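You operate a simulated robot arm through the tools that you are given. There is no shell and no other tool.

You are at the controls of a simulated robot arm. One attempt, no reset.

JOB
Press the cream napkin, then the blue one, each at its label's heat; switch the iron off.
Fine: the iron goes back on its stand; nothing is scorched.

Only the result counts: the job must be done as asked and must still hold three seconds after the hand-in. Knocking over, shifting, dropping, spilling or breaking anything else fails it. Flat cloth is picked up by pressing the open fingertips on it (5 to 10 N) and closing them slowly along it; thin cloth reads only 2 to 8 mm in the jaws.

ROBOT AND FRAMES
A 7-joint arm with a two-finger parallel gripper, fixed in place. Base frame: the origin is at the foot of the arm, x ahead of it, y to its left, z up. Readings come in m, rad, newtons and seconds.
Its first joint turns from -2.897 to 2.897 rad. Payload 4.4 kg.
The TCP is the grasp point between the finger pads, 0.023 m short of the fingertips. In the tool frame z runs along the fingers and y along their closing line. Largest opening 0.094 m; finger width 0.038, thickness 0.01; the body of the gripper, 0.054 by 0.096 m, starts 0.039 m behind the TCP.
Orientation is that of the tool frame in the base frame, as [roll, pitch, yaw] about the fixed x, y, z axes, in that order (R = Rz(yaw) Ry(pitch) Rx(roll)). With the fingers straight down and closing along the base's y, the tool's x points along the base's -x, its y along +y and its z along -z.

CONTROLS
- The arm moves only by the tool nudge_tool. Its argument "rows" is a list of rows, each an object (a shift or turn left out is 0, a gripper value left out holds the last) with "rotation": the turn, a rotation vector about the tool's x, y, z in units of 8 degrees (1.0 is 8 degrees), a list of three; "delta_pos": the shift along the tool's x, y, z in units of 30 mm (1.0 is 30 mm), a list of three; "jaw": the opening, from 0 (shut) to 1 (fully open). In form: [{"rotation": [rx, ry, rz], "delta_pos": [tx, ty, tz], "jaw": jaw}, ...]. A call has 1 to 20 rows; each row shifts and turns the commanded pose from where the row before left it, along the tool's axes as they then stand. A call with a number of a shift or a turn outside -1 to 1 is refused whole. Each row takes 0.2 s and may step no farther than 0.05 m and 0.15 rad from the row before; otherwise, or with a gripper value out of range, the whole call is refused. A pose out of reach is approached as far as the arm can. The call stops where the force on the tool passes 40 N (or 10 N more than at its start, if that is more) or the arm is blocked; 0.2 s more then pass. Each finger travels about 0.108 m/s and halts on what it meets, pressing with about 31 N; the grip force reading is that of the motor and also rises with nothing between the fingers. The clock runs only during rows and for 0.2 s after the last one: add rows that do not move to give the fingers time. The reply holds the time, the measured pose of the TCP, the force on the tool along the base axes, the opening and the grip force, in the units named above and with some noise, with the torque about the TCP (base axes, N m) and any sound that the robot's microphone picked up, and new pictures: "show" is both (left out), scene, wrist or none.
- Cameras (640 x 400 px; columns grow to the right, rows downward): "scene" is fixed at [0.4024, 0.4996, 1.4296]; the picture's right is [-1.00, 0.09, 0.00], its down [0.09, 0.95, -0.29] and it looks along [-0.03, -0.29, -0.96] (base axes); focal length 218 px, centre (320, 200). "wrist" rides on the gripper at [0.087, 0.016, -0.075] in the tool frame; the picture's right is [-0.18, 0.98, 0.00], its down [-0.58, -0.11, -0.81] and it looks along [-0.79, -0.15, 0.59] (tool axes); focal length 243 px, centre (320, 200). There is no depth. A picture from a camera that has moved, and an enlarged one, comes with that camera's place and axes in the base frame and with its lens.
- zoom(camera, box): a new picture of the part [left, top, right, bottom] of that camera's present view, enlarged. It takes no simulated time.
- hand_in(): hands the job in; it is judged then, once.

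Places have to be worked out from the pictures, the camera data and where the tool is seen. Open the gripper and draw the arm clear of the work before you hand the job in, unless the task says otherwise.

The tools are called after "Emit:" as a command line: name --argument value ..., lists and objects as JSON in quotes. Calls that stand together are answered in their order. nudge_tool: Moves the arm, as the interface text tells. Its arguments: {"type":"object","properties":{"rows":{"type":"array","items":{"type":"object","properties":{"rotation":{"type":"array","items":{"type":"number"}},"delta_pos":{"type":"array","items":{"type":"number"}},"jaw":{"type":"number"}}}},"show":{"type":"string","enum":["both","scene","wrist","none"]}},"required":["rows"]} The other tools are called the same way: zoom (camera, box) takes an enlarged picture of a part of a camera's view; hand_in () hands the job in.

At the start:

```text
clock: 0.0
tool_pos: [0.2727, 0.3803, 1.1165]
orientation: [-3.14, -0.001, 3.14]
contact_force: [-0.5, 0.4, 0.3]
ft_torque: [0.01, 0.03, -0.02]
width: 0.0942
finger_force: 0.0
```

scene: 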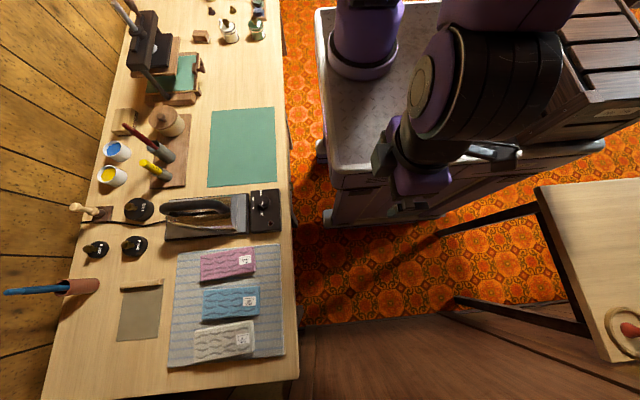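
wrist: 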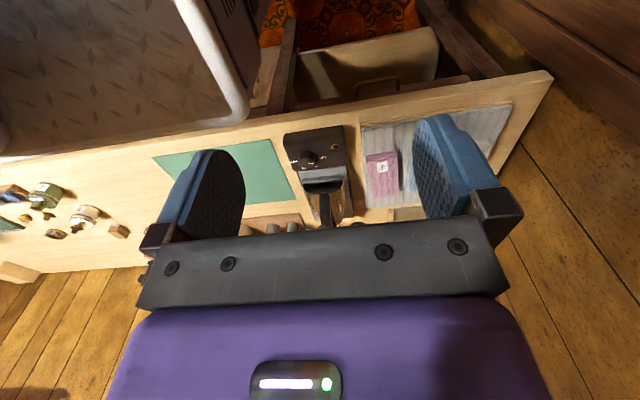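

I start by looking closer at the iron, its stand and the napkin labels before moving anything.

Emit:
zoom --camera "scene" --box '[150, 170, 300, 264]'

Emit:
zoom --camera "scene" --box '[160, 240, 300, 370]'

Emit:
zoom --camera "scene" --box '[220, 240, 270, 272]'

Emit:
zoom --camera "scene" --box '[230, 280, 270, 350]'

Emit:
zoom --camera "wrist" --box '[270, 110, 430, 230]'

```text
4.26 times, centred on (225, 217) of scene
camera zoom: at [0.4024, 0.4996, 1.4296], right [-1.0, 0.09, 0.0], down [0.09, 0.95, -0.29], along [-0.03, -0.29, -0.96], focal length 929 px, centre (724, 128)
```

zoom: 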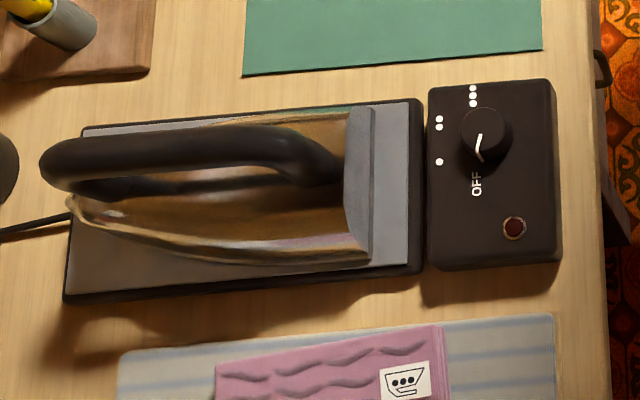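

```text
3.08 times, centred on (230, 305) of scene
camera zoom: at [0.4024, 0.4996, 1.4296], right [-1.0, 0.09, 0.0], down [0.09, 0.95, -0.29], along [-0.03, -0.29, -0.96], focal length 672 px, centre (597, -123)
```

zoom: 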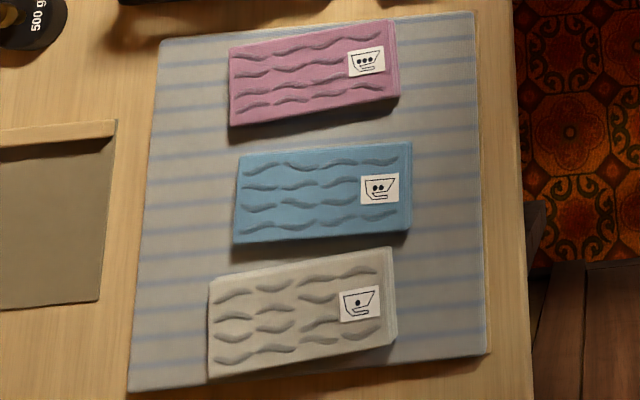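

```text
12.50 times, centred on (245, 256) of scene
camera zoom: at [0.4024, 0.4996, 1.4296], right [-1.0, 0.09, 0.0], down [0.09, 0.95, -0.29], along [-0.03, -0.29, -0.96], focal length 2728 px, centre (1258, -500)
```

zoom: 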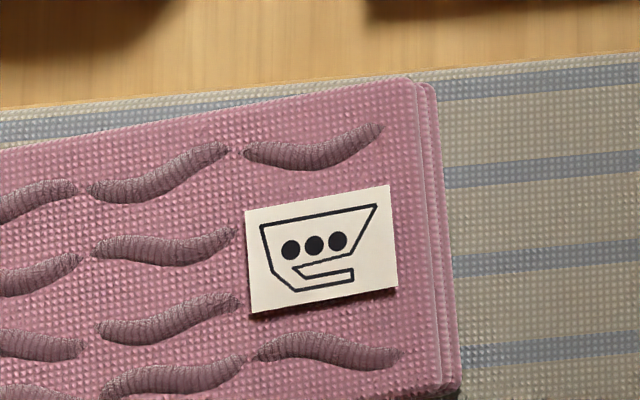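

```text
5.71 times, centred on (250, 315) of scene
camera zoom: at [0.4024, 0.4996, 1.4296], right [-1.0, 0.09, 0.0], down [0.09, 0.95, -0.29], along [-0.03, -0.29, -0.96], focal length 1247 px, centre (720, -457)
```

zoom: 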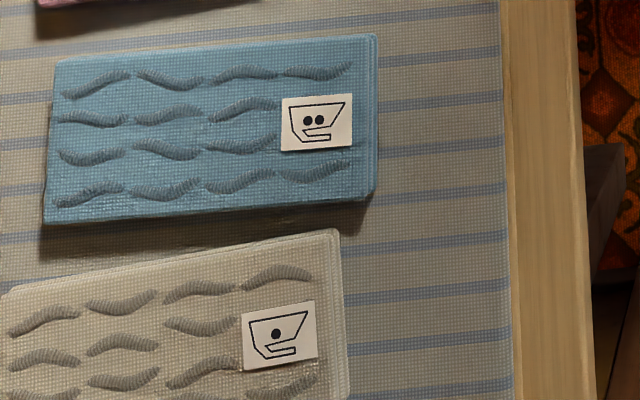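

```text
3.33 times, centred on (350, 170) of wrist
camera zoom: at [0.1846, 0.3962, 1.1924], right [0.18, 0.98, 0.0], down [0.58, -0.11, 0.81], along [0.79, -0.15, -0.59], focal length 809 px, centre (220, 300)
```

zoom: 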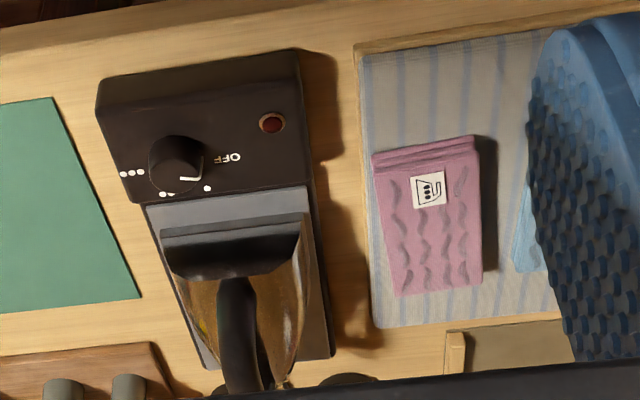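

The dial points to OFF and the lamp is dark; labels read one dot for cream, two for blue. I estimate the table near z≈0.78 and the stand's knob near (0.55, 0.30), so I move the gripper lower for a closer wrist view of the stand and iron.

Emit:
nudge_tool --rows '[{"delta_pos": [-0.6, 0.1, 0.8], "jaw": 1}, {"delta_pos": [-0.6, 0.1, 0.8]}, {"delta_pos": [-0.6, 0.1, 0.8]}, {"delta_pos": [-0.6, 0.1, 0.8]}, {"delta_pos": [-0.6, 0.1, 0.8]}, {"delta_pos": [-0.6, 0.1, 0.8]}, {"delta_pos": [-0.6, 0.1, 0.8]}, {"delta_pos": [0, 0, 0]}]'

```text
clock: 1.8
tool_pos: [0.3974, 0.4018, 0.9481]
orientation: [3.139, -0.001, -3.139]
contact_force: [1.4, -0.2, -0.4]
ft_torque: [-0.02, 0.01, -0.02]
width: 0.0943
finger_force: 0.1
camera wrist: at [0.3096, 0.4182, 1.0244], right [0.18, 0.98, 0.0], down [0.58, -0.11, 0.81], along [0.79, -0.15, -0.59], focal length 243 px, centre (320, 200)
```

scene: 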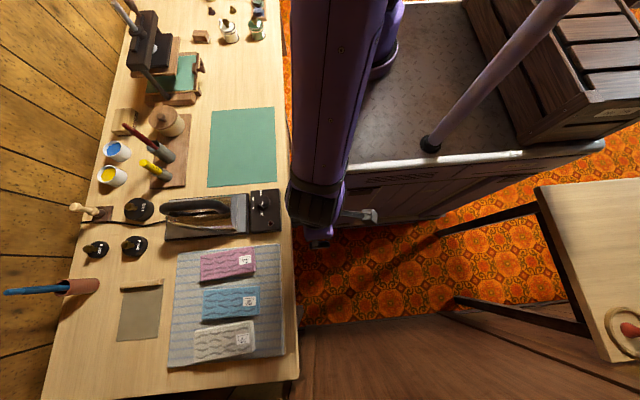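
wrist: 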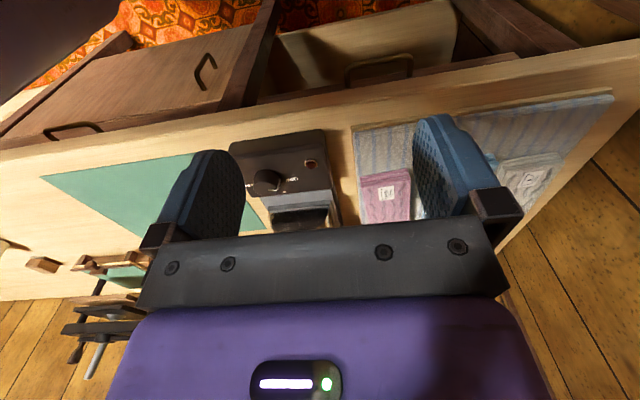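

The stand and dial are now visible between the fingers; I zoom in to pin down dial, lamp and heel.

Emit:
zoom --camera "wrist" --box '[220, 115, 360, 235]'

Emit:
zoom --camera "scene" --box '[235, 180, 290, 240]'

Emit:
zoom --camera "scene" --box '[60, 160, 300, 310]'

```text
3.33 times, centred on (290, 175) of wrist
camera zoom: at [0.3096, 0.4182, 1.0244], right [0.18, 0.98, 0.0], down [0.58, -0.11, 0.81], along [0.79, -0.15, -0.59], focal length 809 px, centre (420, 283)
```

zoom: 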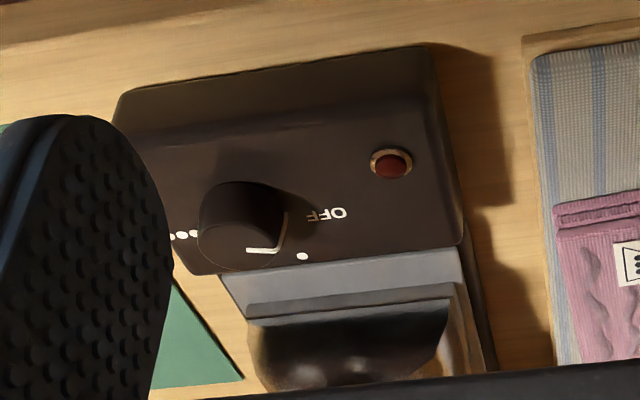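

```text
6.67 times, centred on (262, 210) of scene
camera zoom: at [0.4024, 0.4996, 1.4296], right [-1.0, 0.09, 0.0], down [0.09, 0.95, -0.29], along [-0.03, -0.29, -0.96], focal length 1455 px, centre (703, 133)
```

zoom: 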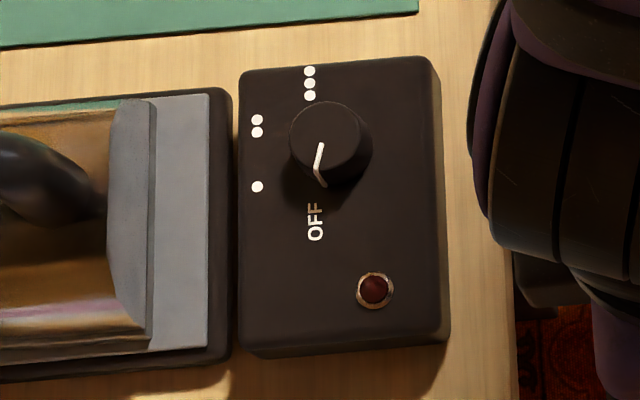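

```text
2.67 times, centred on (180, 235) of scene
camera zoom: at [0.4024, 0.4996, 1.4296], right [-1.0, 0.09, 0.0], down [0.09, 0.95, -0.29], along [-0.03, -0.29, -0.96], focal length 582 px, centre (693, 107)
```

zoom: 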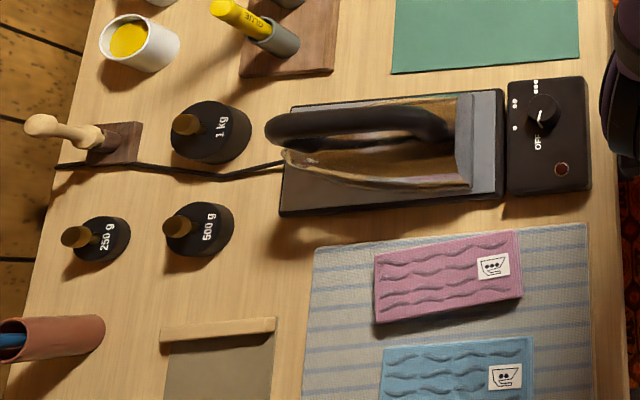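

The lamp is dark and the pointer is at OFF. I raise slightly and move forward to look at the iron and its handle from closer up before touching anything.

Emit:
nudge_tool --rows '[{"delta_pos": [-0.8, -0.38, -0.4]}, {"delta_pos": [-0.8, -0.38, -0.4]}, {"delta_pos": [-0.8, -0.38, -0.4]}, {"delta_pos": [-0.8, -0.38, -0.4]}, {"delta_pos": [-0.8, -0.38, -0.4]}, {"delta_pos": [0, 0, 0]}]'

Emit:
zoom --camera "wrist" --box '[220, 60, 420, 240]'

```text
clock: 3.2
tool_pos: [0.5201, 0.3449, 1.0064]
orientation: [3.141, 0.001, -3.139]
contact_force: [0.2, 0.3, -0.3]
ft_torque: [0.01, 0.02, -0.02]
width: 0.094
finger_force: 0.0
camera wrist: at [0.4314, 0.3612, 1.0832], right [0.18, 0.98, 0.0], down [0.58, -0.11, 0.81], along [0.79, -0.15, -0.59], focal length 243 px, centre (320, 200)
```

scene: 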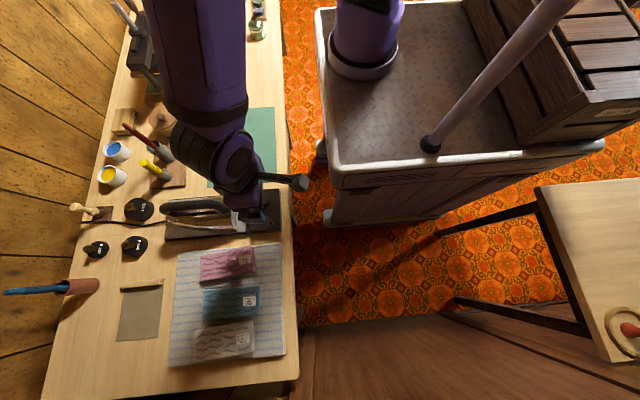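
wrist: 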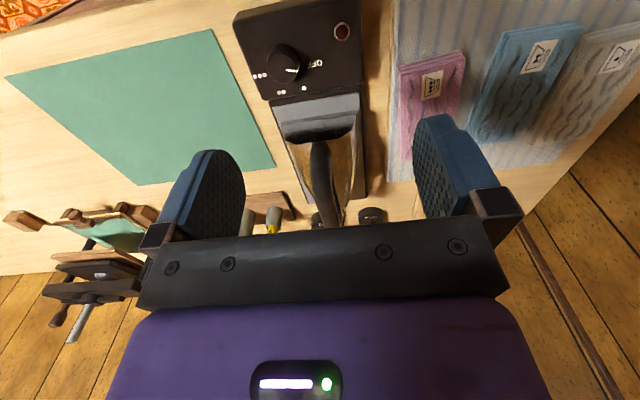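

```text
2.22 times, centred on (320, 150) of wrist
camera zoom: at [0.4314, 0.3612, 1.0832], right [0.18, 0.98, 0.0], down [0.58, -0.11, 0.81], along [0.79, -0.15, -0.59], focal length 539 px, centre (320, 311)
```

zoom: 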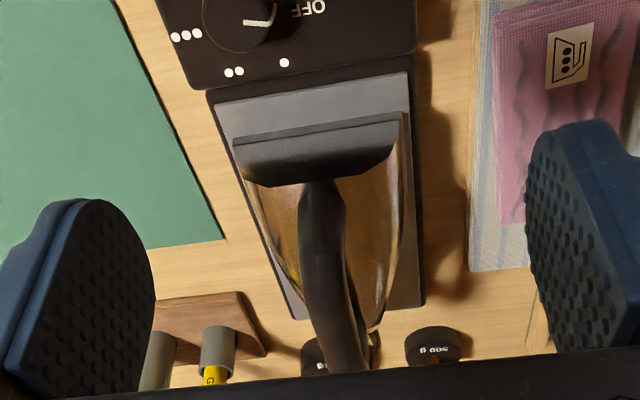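

I triangulate the table at z≈0.764, the box top at z≈0.787 and the one-dot mark at about (0.590, 0.312). I zoom in on the knob for exact centre and pointer direction.

Emit:
zoom --camera "wrist" --box '[230, 5, 370, 95]'

Emit:
zoom --camera "wrist" --box '[265, 80, 385, 235]'

```text
4.44 times, centred on (300, 50) of wrist
camera zoom: at [0.4314, 0.3612, 1.0832], right [0.18, 0.98, 0.0], down [0.58, -0.11, 0.81], along [0.79, -0.15, -0.59], focal length 1078 px, centre (409, 867)
```

zoom: 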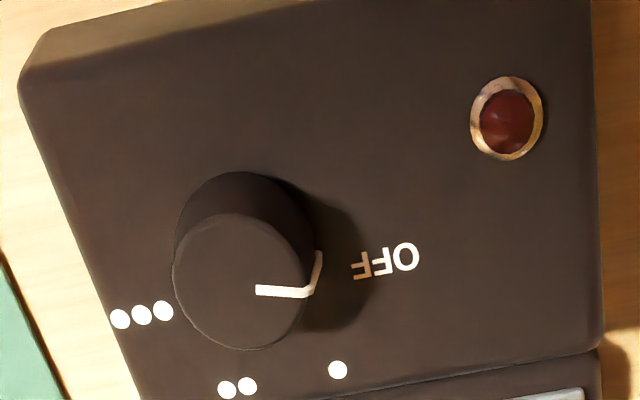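

```text
2.58 times, centred on (325, 158) of wrist
camera zoom: at [0.4314, 0.3612, 1.0832], right [0.18, 0.98, 0.0], down [0.58, -0.11, 0.81], along [0.79, -0.15, -0.59], focal length 626 px, centre (307, 310)
```

zoom: 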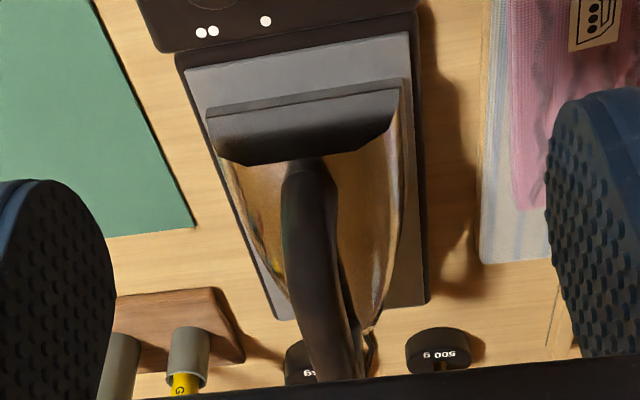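

The knob axis works out at about (0.553, 0.296), its top at z≈0.802, with OFF/•/••/••• 45° apart (clockwise from above is hotter). I move above the knob with the jaws partly open and check alignment.

Emit:
nudge_tool --rows '[{"delta_pos": [-0.28, -0.41, 0.8], "jaw": 0.65}, {"delta_pos": [-0.28, -0.41, 0.8]}, {"delta_pos": [-0.28, -0.41, 0.8]}, {"delta_pos": [-0.28, -0.41, 0.8]}, {"delta_pos": [0, 0, 0.8]}, {"delta_pos": [0, 0, 0]}]'

Emit:
zoom --camera "wrist" --box '[220, 0, 420, 125]'

Emit:
zoom --camera "scene" --box '[200, 160, 300, 240]'

```text
clock: 4.6
tool_pos: [0.5516, 0.2945, 0.8905]
orientation: [-3.141, 0.002, -3.141]
contact_force: [-0.2, -0.3, -0.6]
ft_torque: [0.02, 0.02, -0.01]
width: 0.0612
finger_force: 0.1
camera wrist: at [0.4647, 0.3108, 0.9644], right [0.18, 0.98, 0.0], down [0.58, -0.11, 0.81], along [0.79, -0.15, -0.59], focal length 243 px, centre (320, 200)
```

scene: 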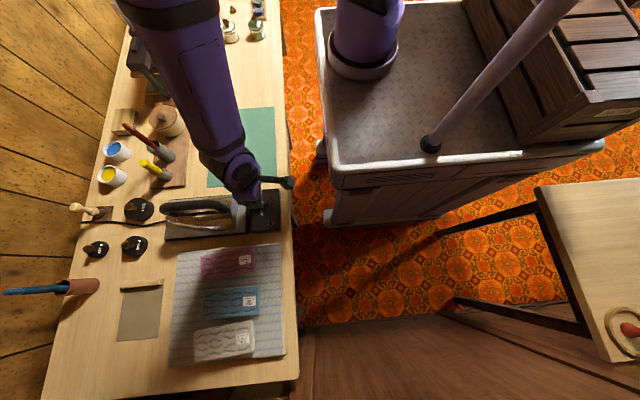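
wrist: 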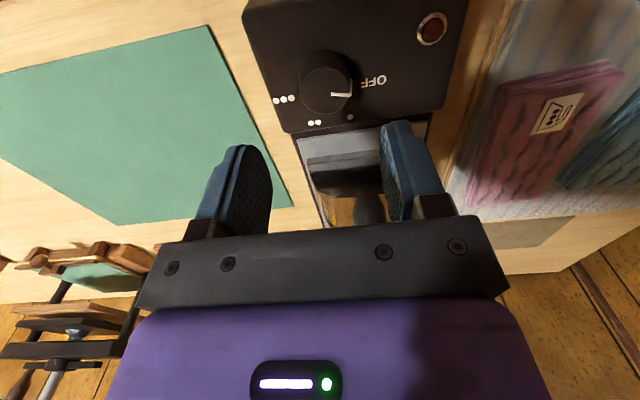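

```text
3.20 times, centred on (320, 62) of wrist
camera zoom: at [0.4647, 0.3108, 0.9644], right [0.18, 0.98, 0.0], down [0.58, -0.11, 0.81], along [0.79, -0.15, -0.59], focal length 776 px, centre (320, 640)
```

zoom: 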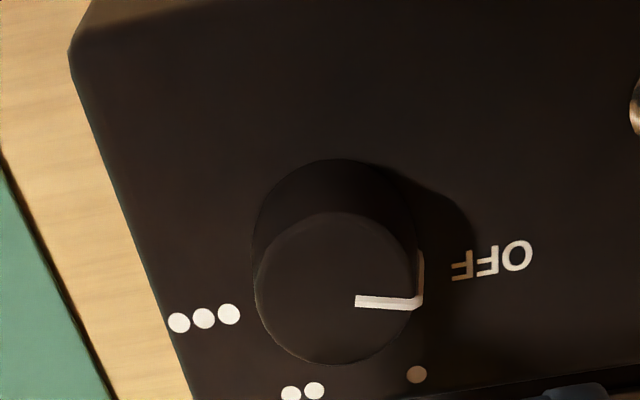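

```text
5.00 times, centred on (250, 200) of scene
camera zoom: at [0.4024, 0.4996, 1.4296], right [-1.0, 0.09, 0.0], down [0.09, 0.95, -0.29], along [-0.03, -0.29, -0.96], focal length 1091 px, centre (670, 200)
```

zoom: 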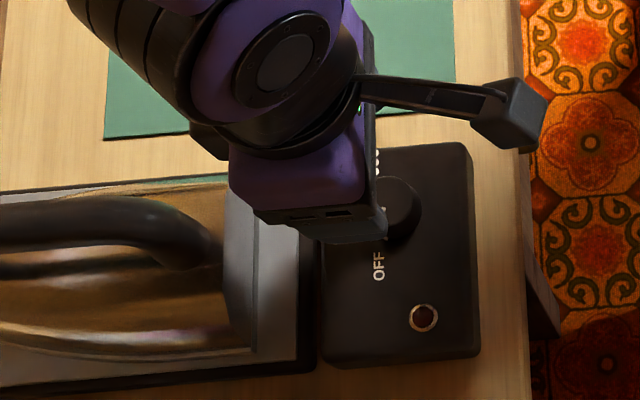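

The knob's axis comes out at (0.5555, 0.297), so I correct by 3 mm and lower until the fingertips straddle the knob just above the box top.

Emit:
nudge_tool --rows '[{"delta_pos": [-0.12, 0.08, 0.7]}, {"delta_pos": [0, 0, 0.7]}, {"delta_pos": [0, 0, 0.6]}, {"delta_pos": [0, 0, 0.3]}, {"delta_pos": [0, 0, 0.2]}, {"delta_pos": [0, 0, 0]}]'

Emit:
zoom --camera "scene" --box '[210, 170, 290, 230]'

```text
clock: 5.8
tool_pos: [0.5555, 0.2989, 0.8186]
orientation: [3.141, 0.0, -3.141]
contact_force: [-6.4, -2.4, 21.7]
ft_torque: [-0.81, 0.51, -0.08]
width: 0.0623
finger_force: 1.3
stopped in row 6: the force on the tool passed its limit at 62 N (the readings are from after the stop); the commanded pose is now the measured one
camera wrist: at [0.4672, 0.3142, 0.8946], right [0.18, 0.98, 0.0], down [0.58, -0.11, 0.81], along [0.79, -0.15, -0.59], focal length 243 px, centre (320, 200)
```

scene: 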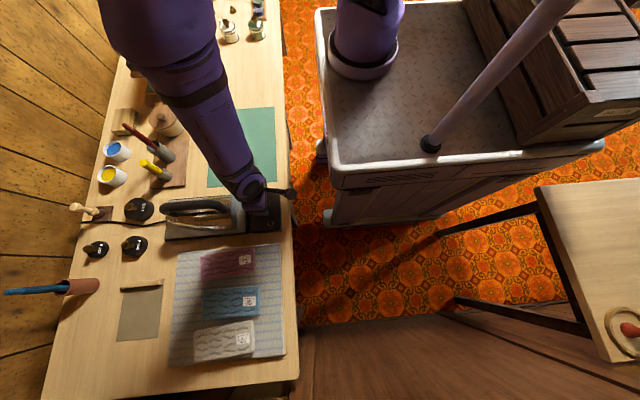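
wrist: 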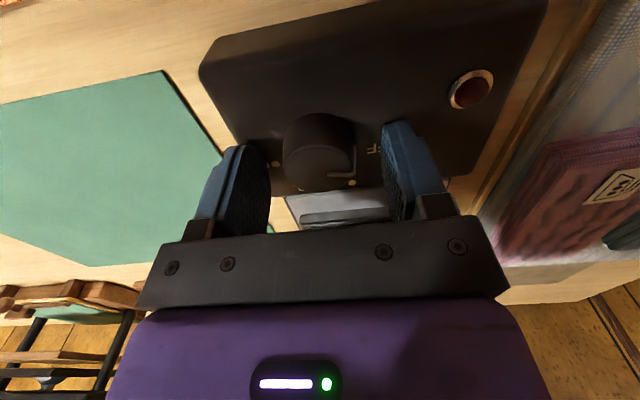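

```text
6.67 times, centred on (250, 200) of scene
camera zoom: at [0.4024, 0.4996, 1.4296], right [-1.0, 0.09, 0.0], down [0.09, 0.95, -0.29], along [-0.03, -0.29, -0.96], focal length 1455 px, centre (787, 200)
```

zoom: 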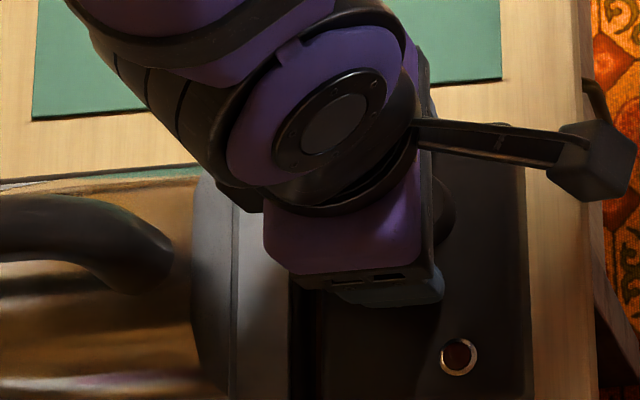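

The fingertips touched the box top at z≈0.795 (tip height). I lift 3 mm so they're free and close on the knob, checking force and width.

Emit:
nudge_tool --rows '[{"delta_pos": [0, 0, -0.12]}, {"delta_pos": [0, 0.0, 0]}, {"jaw": 0.45}, {"jaw": 0.3}, {"jaw": 0.25}, {"jaw": 0.25}]'

Emit:
zoom --camera "wrist" --box '[220, 80, 420, 220]'

```text
clock: 7.2
tool_pos: [0.5566, 0.2977, 0.8215]
orientation: [3.14, -0.001, 3.141]
contact_force: [1.8, -1.5, -2.3]
ft_torque: [-0.55, -0.15, 0.05]
width: 0.0341
finger_force: 45.0
camera wrist: at [0.4682, 0.3144, 0.8973], right [0.18, 0.98, 0.0], down [0.58, -0.11, 0.81], along [0.79, -0.15, -0.59], focal length 243 px, centre (320, 200)
```

scene: 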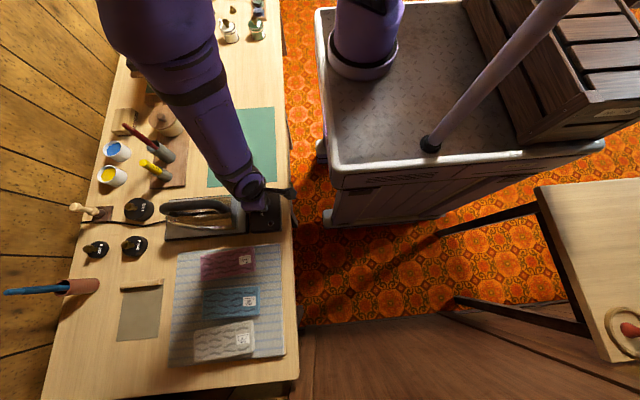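
wrist: 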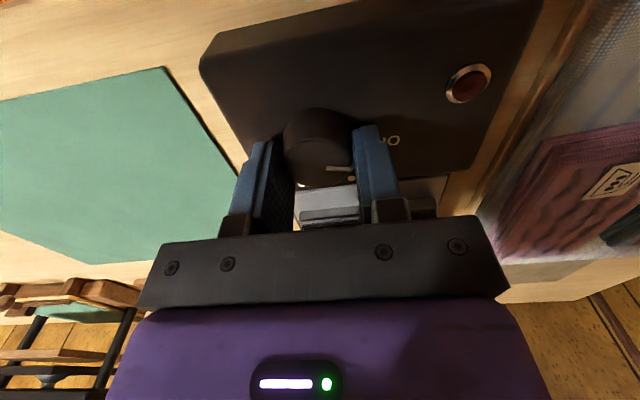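

```text
2.86 times, centred on (320, 150) of wrist
camera zoom: at [0.4682, 0.3144, 0.8973], right [0.18, 0.98, 0.0], down [0.58, -0.11, 0.81], along [0.79, -0.15, -0.59], focal length 693 px, centre (320, 343)
```

zoom: 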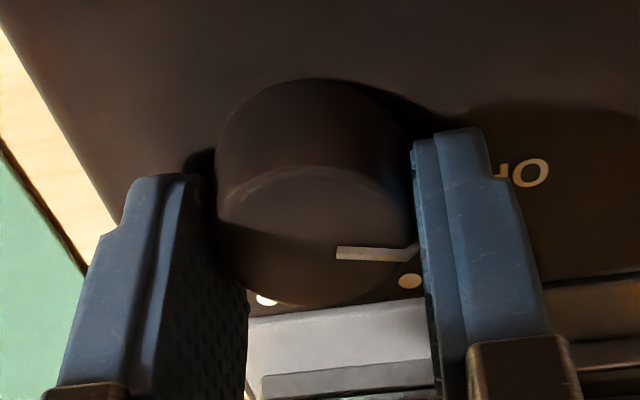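

The knob is gripped at 34 mm. I turn it +45° about the tool axis (clockwise from above) toward the one-dot mark.

Emit:
nudge_tool --rows '[{"rotation": [0, 0, 0.94]}, {"rotation": [0, 0, 0.94]}, {"rotation": [0, 0, 0.94]}, {"rotation": [0, 0, 0.94]}, {"rotation": [0, 0, 0.94]}, {"rotation": [0, 0, 0.94]}, {"rotation": [0, 0, 0]}]'

Emit:
zoom --camera "wrist" --box '[220, 80, 420, 220]'

Emit:
zoom --camera "scene" --box '[210, 170, 290, 230]'

```text
clock: 8.1
tool_pos: [0.5557, 0.2962, 0.8214]
orientation: [3.141, -0.001, 2.749]
contact_force: [-2.9, -12.1, 18.1]
ft_torque: [0.19, 0.02, 0.1]
width: 0.0341
finger_force: 45.0
stopped in row 4: the force on the tool passed its limit at 43 N (the readings are from after the stop); the commanded pose is now the measured one
camera wrist: at [0.4804, 0.3438, 0.8973], right [0.54, 0.84, 0.0], down [0.5, -0.32, 0.81], along [0.68, -0.44, -0.59], focal length 243 px, centre (320, 200)
```

scene: 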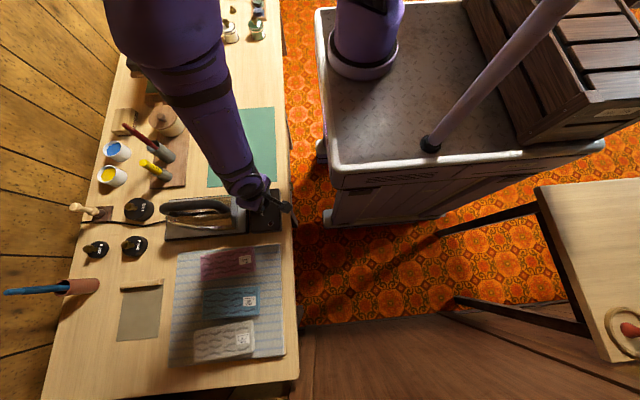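
wrist: 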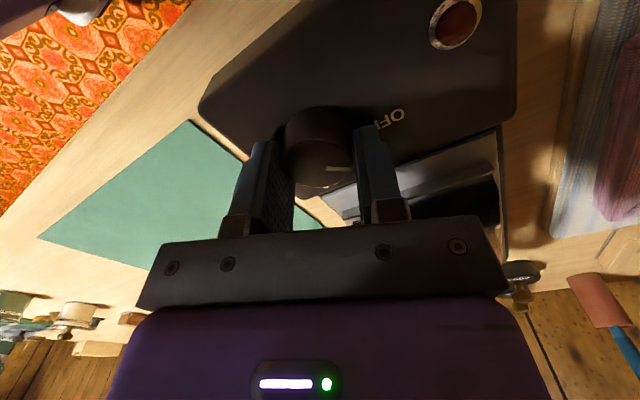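

```text
2.86 times, centred on (320, 150) of wrist
camera zoom: at [0.4804, 0.3438, 0.8973], right [0.54, 0.84, 0.0], down [0.5, -0.32, 0.81], along [0.68, -0.44, -0.59], focal length 693 px, centre (320, 343)
```

zoom: 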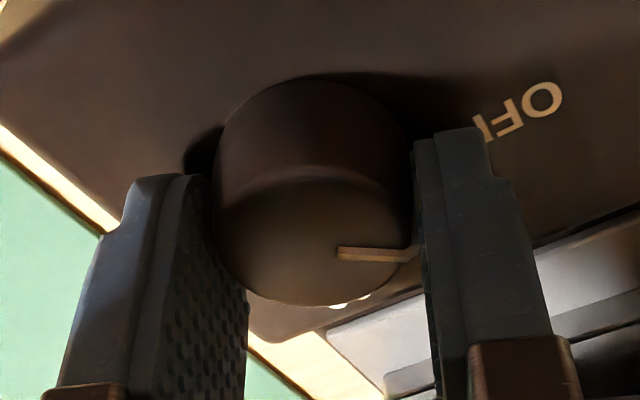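

```text
6.67 times, centred on (250, 200) of scene
camera zoom: at [0.4024, 0.4996, 1.4296], right [-1.0, 0.09, 0.0], down [0.09, 0.95, -0.29], along [-0.03, -0.29, -0.96], focal length 1455 px, centre (787, 200)
```

zoom: 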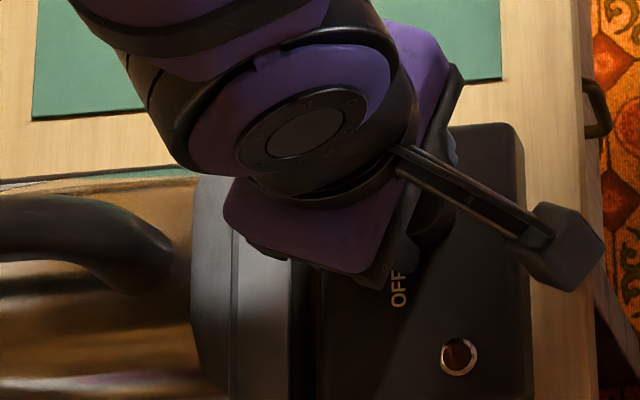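

The knob follows the fingers (22.5° done), but a tip seems to rub on the box (Fz 18 N). I release, lift 2.5 mm, re-grip and check the force before continuing.

Emit:
nudge_tool --rows '[{"jaw": 0.55}, {"delta_pos": [0, 0, -0.08]}, {"delta_pos": [0, 0, 0]}]' --show "none"

Emit:
zoom --camera "wrist" --box '[220, 60, 420, 200]'

```text
clock: 8.8
tool_pos: [0.556, 0.2964, 0.8239]
orientation: [-3.141, -0.001, 2.753]
contact_force: [0.1, -0.3, -0.6]
ft_torque: [-0.02, -0.02, -0.01]
width: 0.052
finger_force: 0.1
```

```text
2.86 times, centred on (320, 130) of wrist
camera zoom: at [0.4804, 0.3451, 0.8991], right [0.54, 0.84, 0.0], down [0.5, -0.32, 0.81], along [0.68, -0.44, -0.59], focal length 693 px, centre (320, 400)
```

zoom: 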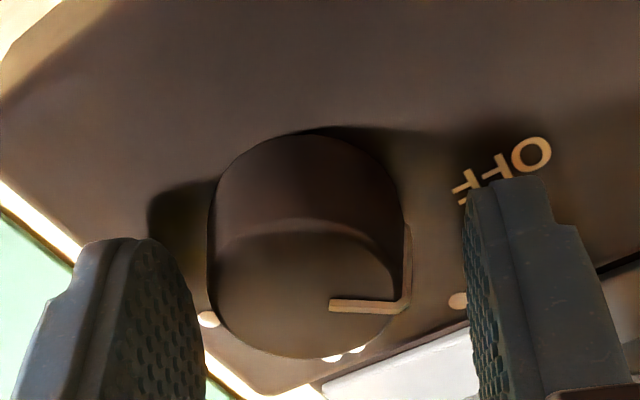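

Free of contact and the pointer is halfway between OFF and •. I close again and turn the remaining 22.5°.

Emit:
nudge_tool --rows '[{"jaw": 0.35}, {"jaw": 0.3}, {"jaw": 0.3}, {"rotation": [0, 0, 0.7]}, {"rotation": [0, 0, 0.7]}, {"rotation": [0, 0, 0.7]}, {"rotation": [0, 0, 0.7]}, {"rotation": [0, 0, 0]}]'

Emit:
zoom --camera "wrist" --box '[220, 60, 420, 200]'

```text
clock: 10.3
tool_pos: [0.5534, 0.294, 0.8234]
orientation: [-3.137, -0.001, 2.431]
contact_force: [-8.4, -12.0, 21.3]
ft_torque: [0.61, -0.6, 0.11]
width: 0.0339
finger_force: 45.1
stopped in row 7: the force on the tool passed its limit at 42 N (the readings are from after the stop); the commanded pose is now the measured one
camera wrist: at [0.498, 0.3633, 0.8992], right [0.78, 0.63, -0.01], down [0.37, -0.46, 0.81], along [0.5, -0.63, -0.59], focal length 243 px, centre (320, 200)
```

scene: 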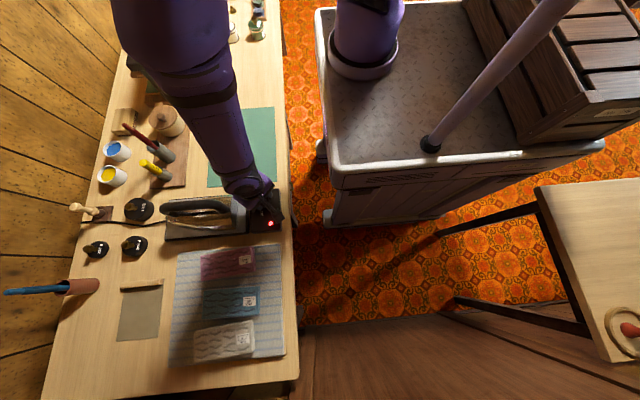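
wrist: 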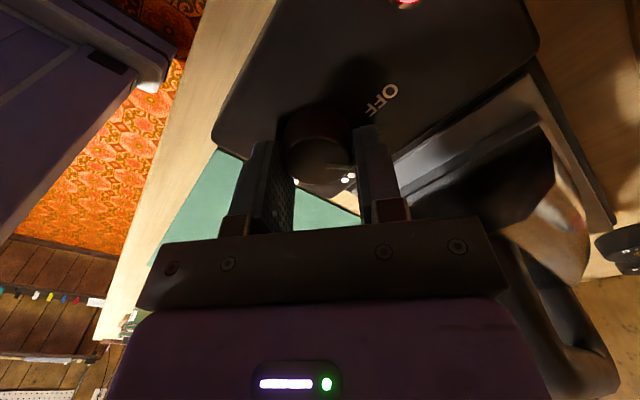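

```text
2.86 times, centred on (320, 130) of wrist
camera zoom: at [0.498, 0.3633, 0.8992], right [0.78, 0.63, -0.01], down [0.37, -0.46, 0.81], along [0.5, -0.63, -0.59], focal length 693 px, centre (320, 400)
```

zoom: 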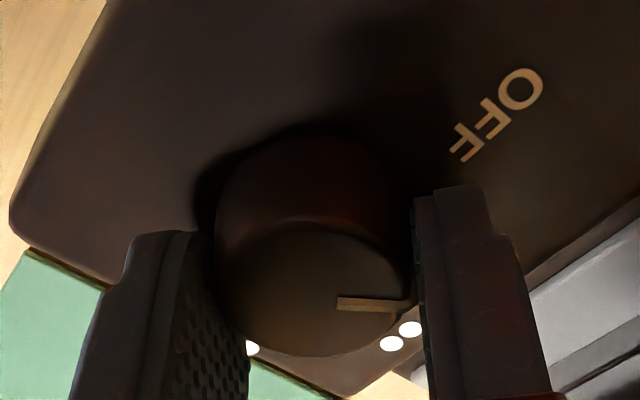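

The lamp has lit. I release the knob and rise to check exactly where the pointer stands.

Emit:
nudge_tool --rows '[{"jaw": 0.55}, {"jaw": 0.65, "delta_pos": [0, 0, -0.1]}, {"delta_pos": [0, 0, -0.8]}, {"delta_pos": [0, 0, -0.9]}, {"delta_pos": [0, 0, -0.9]}, {"delta_pos": [0, 0, 0]}]'

Emit:
zoom --camera "wrist" --box '[220, 0, 420, 125]'

Emit:
zoom --camera "scene" --box '[210, 170, 290, 230]'

```text
clock: 11.8
tool_pos: [0.5543, 0.2947, 0.9037]
orientation: [-3.137, 0.001, 2.433]
contact_force: [-0.6, -1.4, -0.4]
ft_torque: [0.0, -0.01, 0.04]
width: 0.0609
finger_force: 0.1
camera wrist: at [0.4979, 0.3644, 0.9794], right [0.78, 0.63, 0.0], down [0.37, -0.46, 0.81], along [0.5, -0.63, -0.59], focal length 243 px, centre (320, 200)
```

scene: 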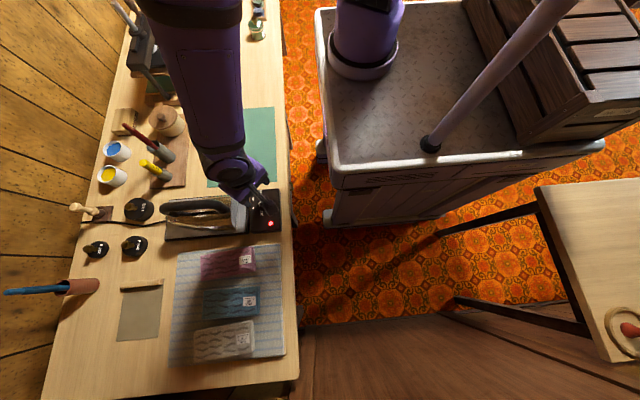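
wrist: 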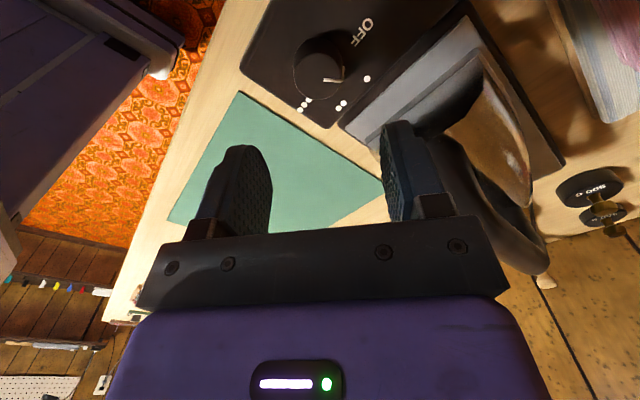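

```text
3.20 times, centred on (320, 62) of wrist
camera zoom: at [0.4979, 0.3644, 0.9794], right [0.78, 0.63, 0.0], down [0.37, -0.46, 0.81], along [0.5, -0.63, -0.59], focal length 776 px, centre (320, 640)
```

zoom: 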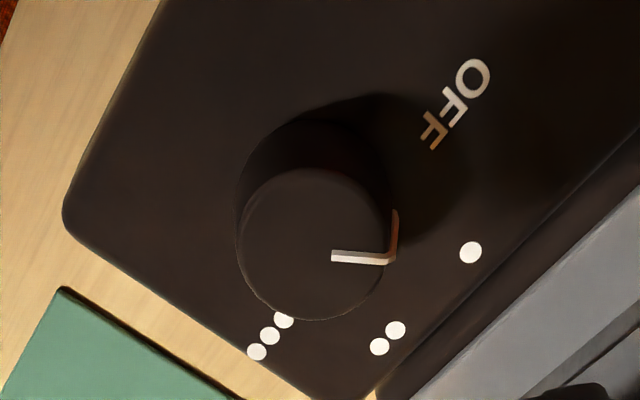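

```text
6.67 times, centred on (250, 200) of scene
camera zoom: at [0.4024, 0.4996, 1.4296], right [-1.0, 0.09, 0.0], down [0.09, 0.95, -0.29], along [-0.03, -0.29, -0.96], focal length 1455 px, centre (787, 200)
```

zoom: 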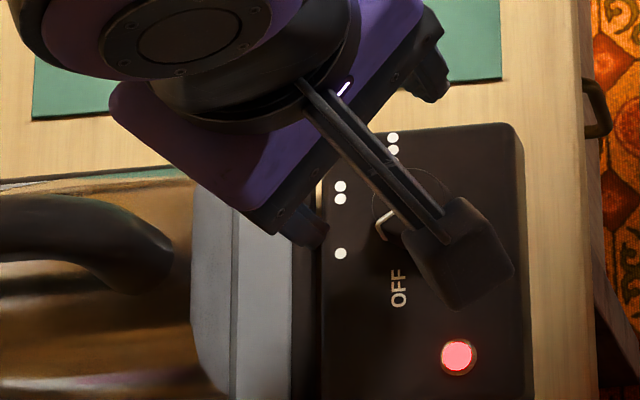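

The pointer has turned about 41° and sits a few degrees short of the single dot. The grip history puts the knob axis at about (0.550, 0.297), 5 mm off where I was turning, which explains the side force; I re-grip centred there and turn the last 6–7°.

Emit:
nudge_tool --rows '[{"delta_pos": [0.16, -0.03, 0.7]}, {"delta_pos": [0, 0, 0.8]}, {"delta_pos": [0, 0, 0.7]}, {"delta_pos": [0, 0, 0.4]}, {"jaw": 0.4}, {"jaw": 0.32}, {"jaw": 0.32}, {"rotation": [0, 0, 0.43]}, {"rotation": [0, 0, 0.43]}, {"delta_pos": [0, 0, 0]}]' --show "wrist"

```text
clock: 13.9
tool_pos: [0.5493, 0.2968, 0.8255]
orientation: [-3.134, 0.003, 2.311]
contact_force: [-5.4, -19.4, -26.3]
ft_torque: [0.03, -0.63, 0.06]
width: 0.0339
finger_force: 45.4
camera wrist: at [0.5033, 0.3722, 0.9], right [0.85, 0.53, -0.01], down [0.32, -0.5, 0.81], along [0.42, -0.69, -0.59], focal length 243 px, centre (320, 200)
```

wrist: 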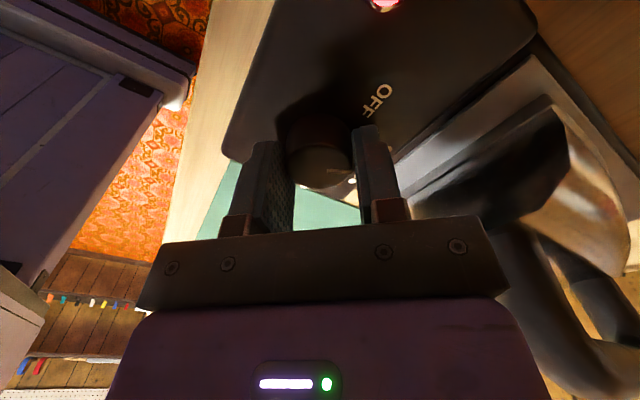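

The turn is done; I release gently and rise to verify the pointer.

Emit:
nudge_tool --rows '[{"jaw": 0.55}, {"jaw": 0.65}, {"delta_pos": [0, 0, -0.8]}, {"delta_pos": [0, 0, -0.9]}, {"delta_pos": [0, 0, -0.9]}, {"delta_pos": [0, 0, 0]}]' --show "scene"

Emit:
zoom --camera "wrist" --box '[220, 0, 420, 125]'

```text
clock: 15.3
tool_pos: [0.5487, 0.2994, 0.9053]
orientation: [-3.136, -0.001, 2.311]
contact_force: [0.7, 0.1, -0.1]
ft_torque: [0.01, -0.02, 0.02]
width: 0.061
finger_force: 0.2
```

scene: 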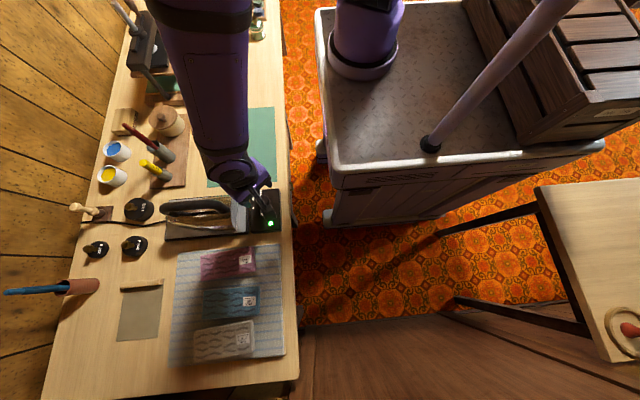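

```text
3.20 times, centred on (320, 62) of wrist
camera zoom: at [0.5011, 0.3747, 0.9805], right [0.85, 0.53, 0.0], down [0.32, -0.5, 0.81], along [0.42, -0.69, -0.59], focal length 776 px, centre (320, 640)
```

zoom: 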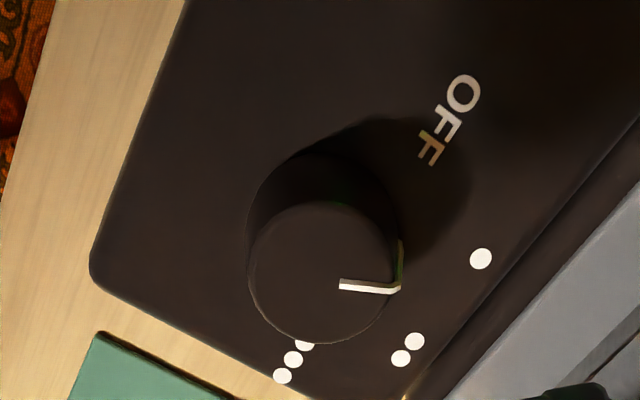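

The lamp is now green: the iron is at the one-dot heat, and the pointer lies on the dot. Next I need the handle's exact height, so I swing round to the napkin side and look at the iron from its flank.

Emit:
nudge_tool --rows '[{"delta_pos": [0.72, 0.656, -0.3]}, {"delta_pos": [0.72, 0.656, -0.3]}, {"delta_pos": [0.72, 0.656, -0.3]}, {"delta_pos": [0.72, 0.656, -0.3]}, {"delta_pos": [0.72, 0.656, -0.3], "jaw": 1}, {"rotation": [0, 0, 1]}, {"rotation": [0, 0, 1]}, {"rotation": [0, 0, 1]}, {"rotation": [0, 0, 1]}, {"delta_pos": [-0.16, 0.88, 0]}, {"delta_pos": [-0.16, 0.88, 0]}, {"delta_pos": [-0.16, 0.88, 0]}, {"delta_pos": [-0.16, 0.88, 0]}, {"delta_pos": [-0.16, 0.88, 0]}, {"delta_pos": [-0.16, 0.88, 0]}, {"delta_pos": [0, 0, 0]}]'

Emit:
zoom --camera "wrist" --box '[200, 60, 440, 240]'

```text
clock: 18.8
tool_pos: [0.7116, 0.4442, 0.948]
orientation: [-3.138, 0.001, 1.754]
contact_force: [-0.3, 0.0, -1.3]
ft_torque: [0.01, 0.0, 0.0]
width: 0.0938
finger_force: 0.1
camera wrist: at [0.7114, 0.5337, 1.0246], right [1.0, 0.0, 0.0], down [0.0, -0.59, 0.81], along [0.0, -0.81, -0.59], focal length 243 px, centre (320, 200)
```

scene: 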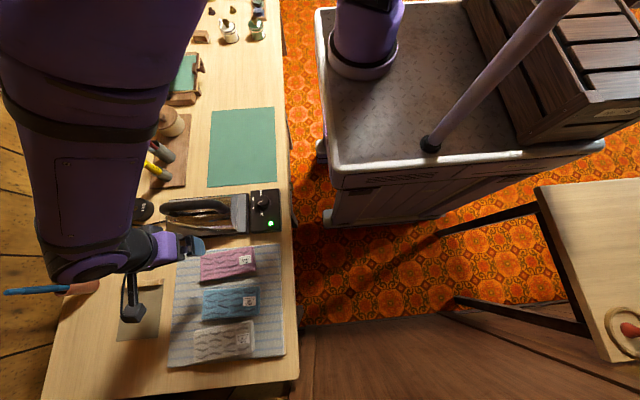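
wrist: 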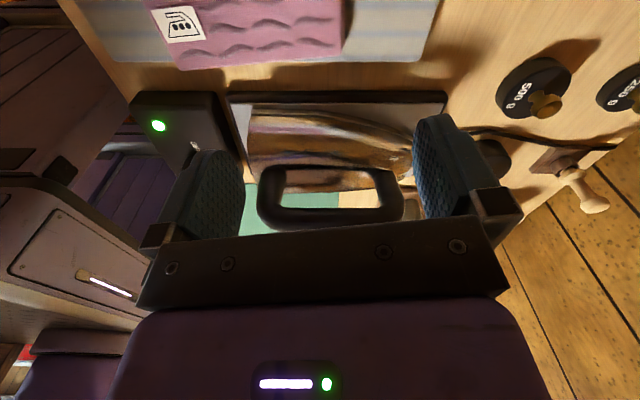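

```text
2.22 times, centred on (320, 150) of wrist
camera zoom: at [0.7114, 0.5337, 1.0246], right [1.0, 0.0, 0.0], down [0.0, -0.59, 0.81], along [0.0, -0.81, -0.59], focal length 539 px, centre (320, 311)
```

zoom: 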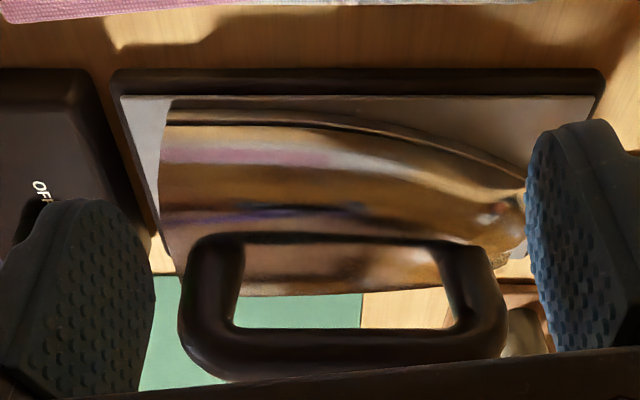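

The side view shows a D-handle with its grip bar at about x 0.65–0.80, y≈0.322, z≈0.894 and ample room beneath. I turn the gripper back to close along y and position it above the middle of the bar.

Emit:
nudge_tool --rows '[{"rotation": [0, 0, -0.994], "delta_pos": [0, 0, -0.1]}, {"rotation": [0, 0, -0.994], "delta_pos": [0, 0, -0.1]}, {"rotation": [0, 0, -0.994], "delta_pos": [0, 0, -0.1]}, {"rotation": [0, 0, -0.994], "delta_pos": [0, 0, -0.1]}, {"rotation": [0, 0, -0.994], "delta_pos": [0, 0, -0.1]}, {"rotation": [0, 0, -0.994]}, {"rotation": [0, 0, -0.994]}, {"rotation": [0, 0, -0.994]}, {"rotation": [0, 0, -0.994]}, {"rotation": [0, 0, -0.994]}, {"delta_pos": [-0.09, -0.82, 0]}, {"delta_pos": [-0.09, -0.82, 0]}, {"delta_pos": [-0.09, -0.82, 0]}, {"delta_pos": [-0.09, -0.82, 0]}, {"delta_pos": [0, -0.82, 0]}, {"delta_pos": [0, 0, 0]}]'

Emit:
zoom --camera "wrist" --box '[220, 60, 420, 240]'

Emit:
zoom --camera "scene" --box '[140, 170, 300, 260]'

```text
clock: 22.1
tool_pos: [0.7237, 0.3193, 0.9624]
orientation: [-3.138, -0.004, 3.142]
contact_force: [0.1, 0.1, 0.5]
ft_torque: [-0.04, 0.0, 0.02]
width: 0.0937
finger_force: 0.1
camera wrist: at [0.6356, 0.3358, 1.038], right [0.18, 0.98, 0.0], down [0.58, -0.11, 0.8], along [0.79, -0.15, -0.59], focal length 243 px, centre (320, 200)
```

scene: 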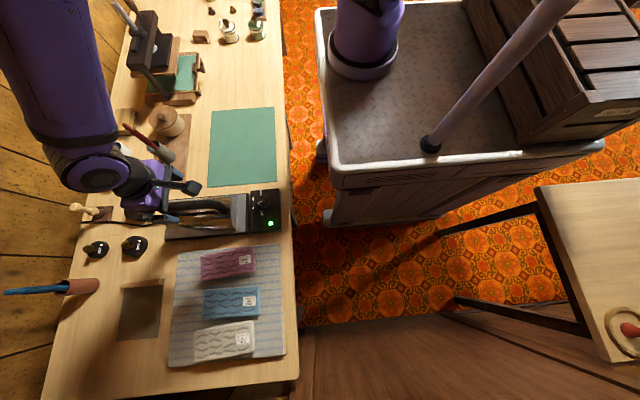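
wrist: 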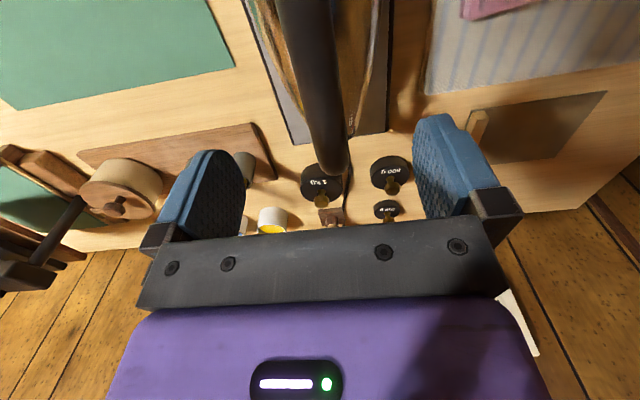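

```text
2.22 times, centred on (320, 150) of wrist
camera zoom: at [0.6356, 0.3358, 1.038], right [0.18, 0.98, 0.0], down [0.58, -0.11, 0.8], along [0.79, -0.15, -0.59], focal length 539 px, centre (320, 311)
```

zoom: 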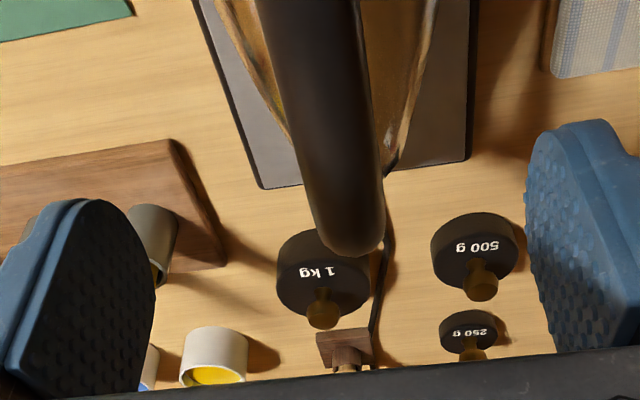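

```text
4.00 times, centred on (220, 215) of scene
camera zoom: at [0.4024, 0.4996, 1.4296], right [-1.0, 0.09, 0.0], down [0.09, 0.95, -0.29], along [-0.03, -0.29, -0.96], focal length 873 px, centre (720, 140)
```

zoom: 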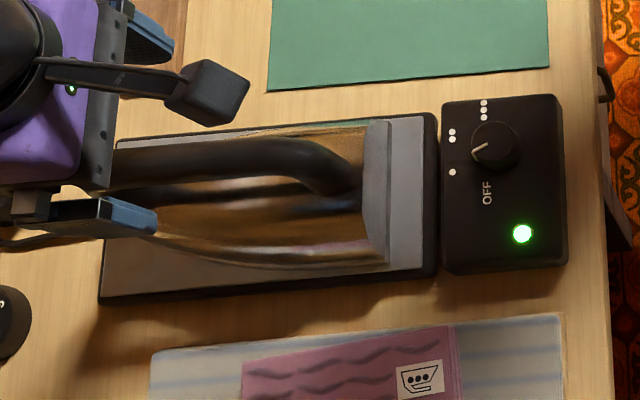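

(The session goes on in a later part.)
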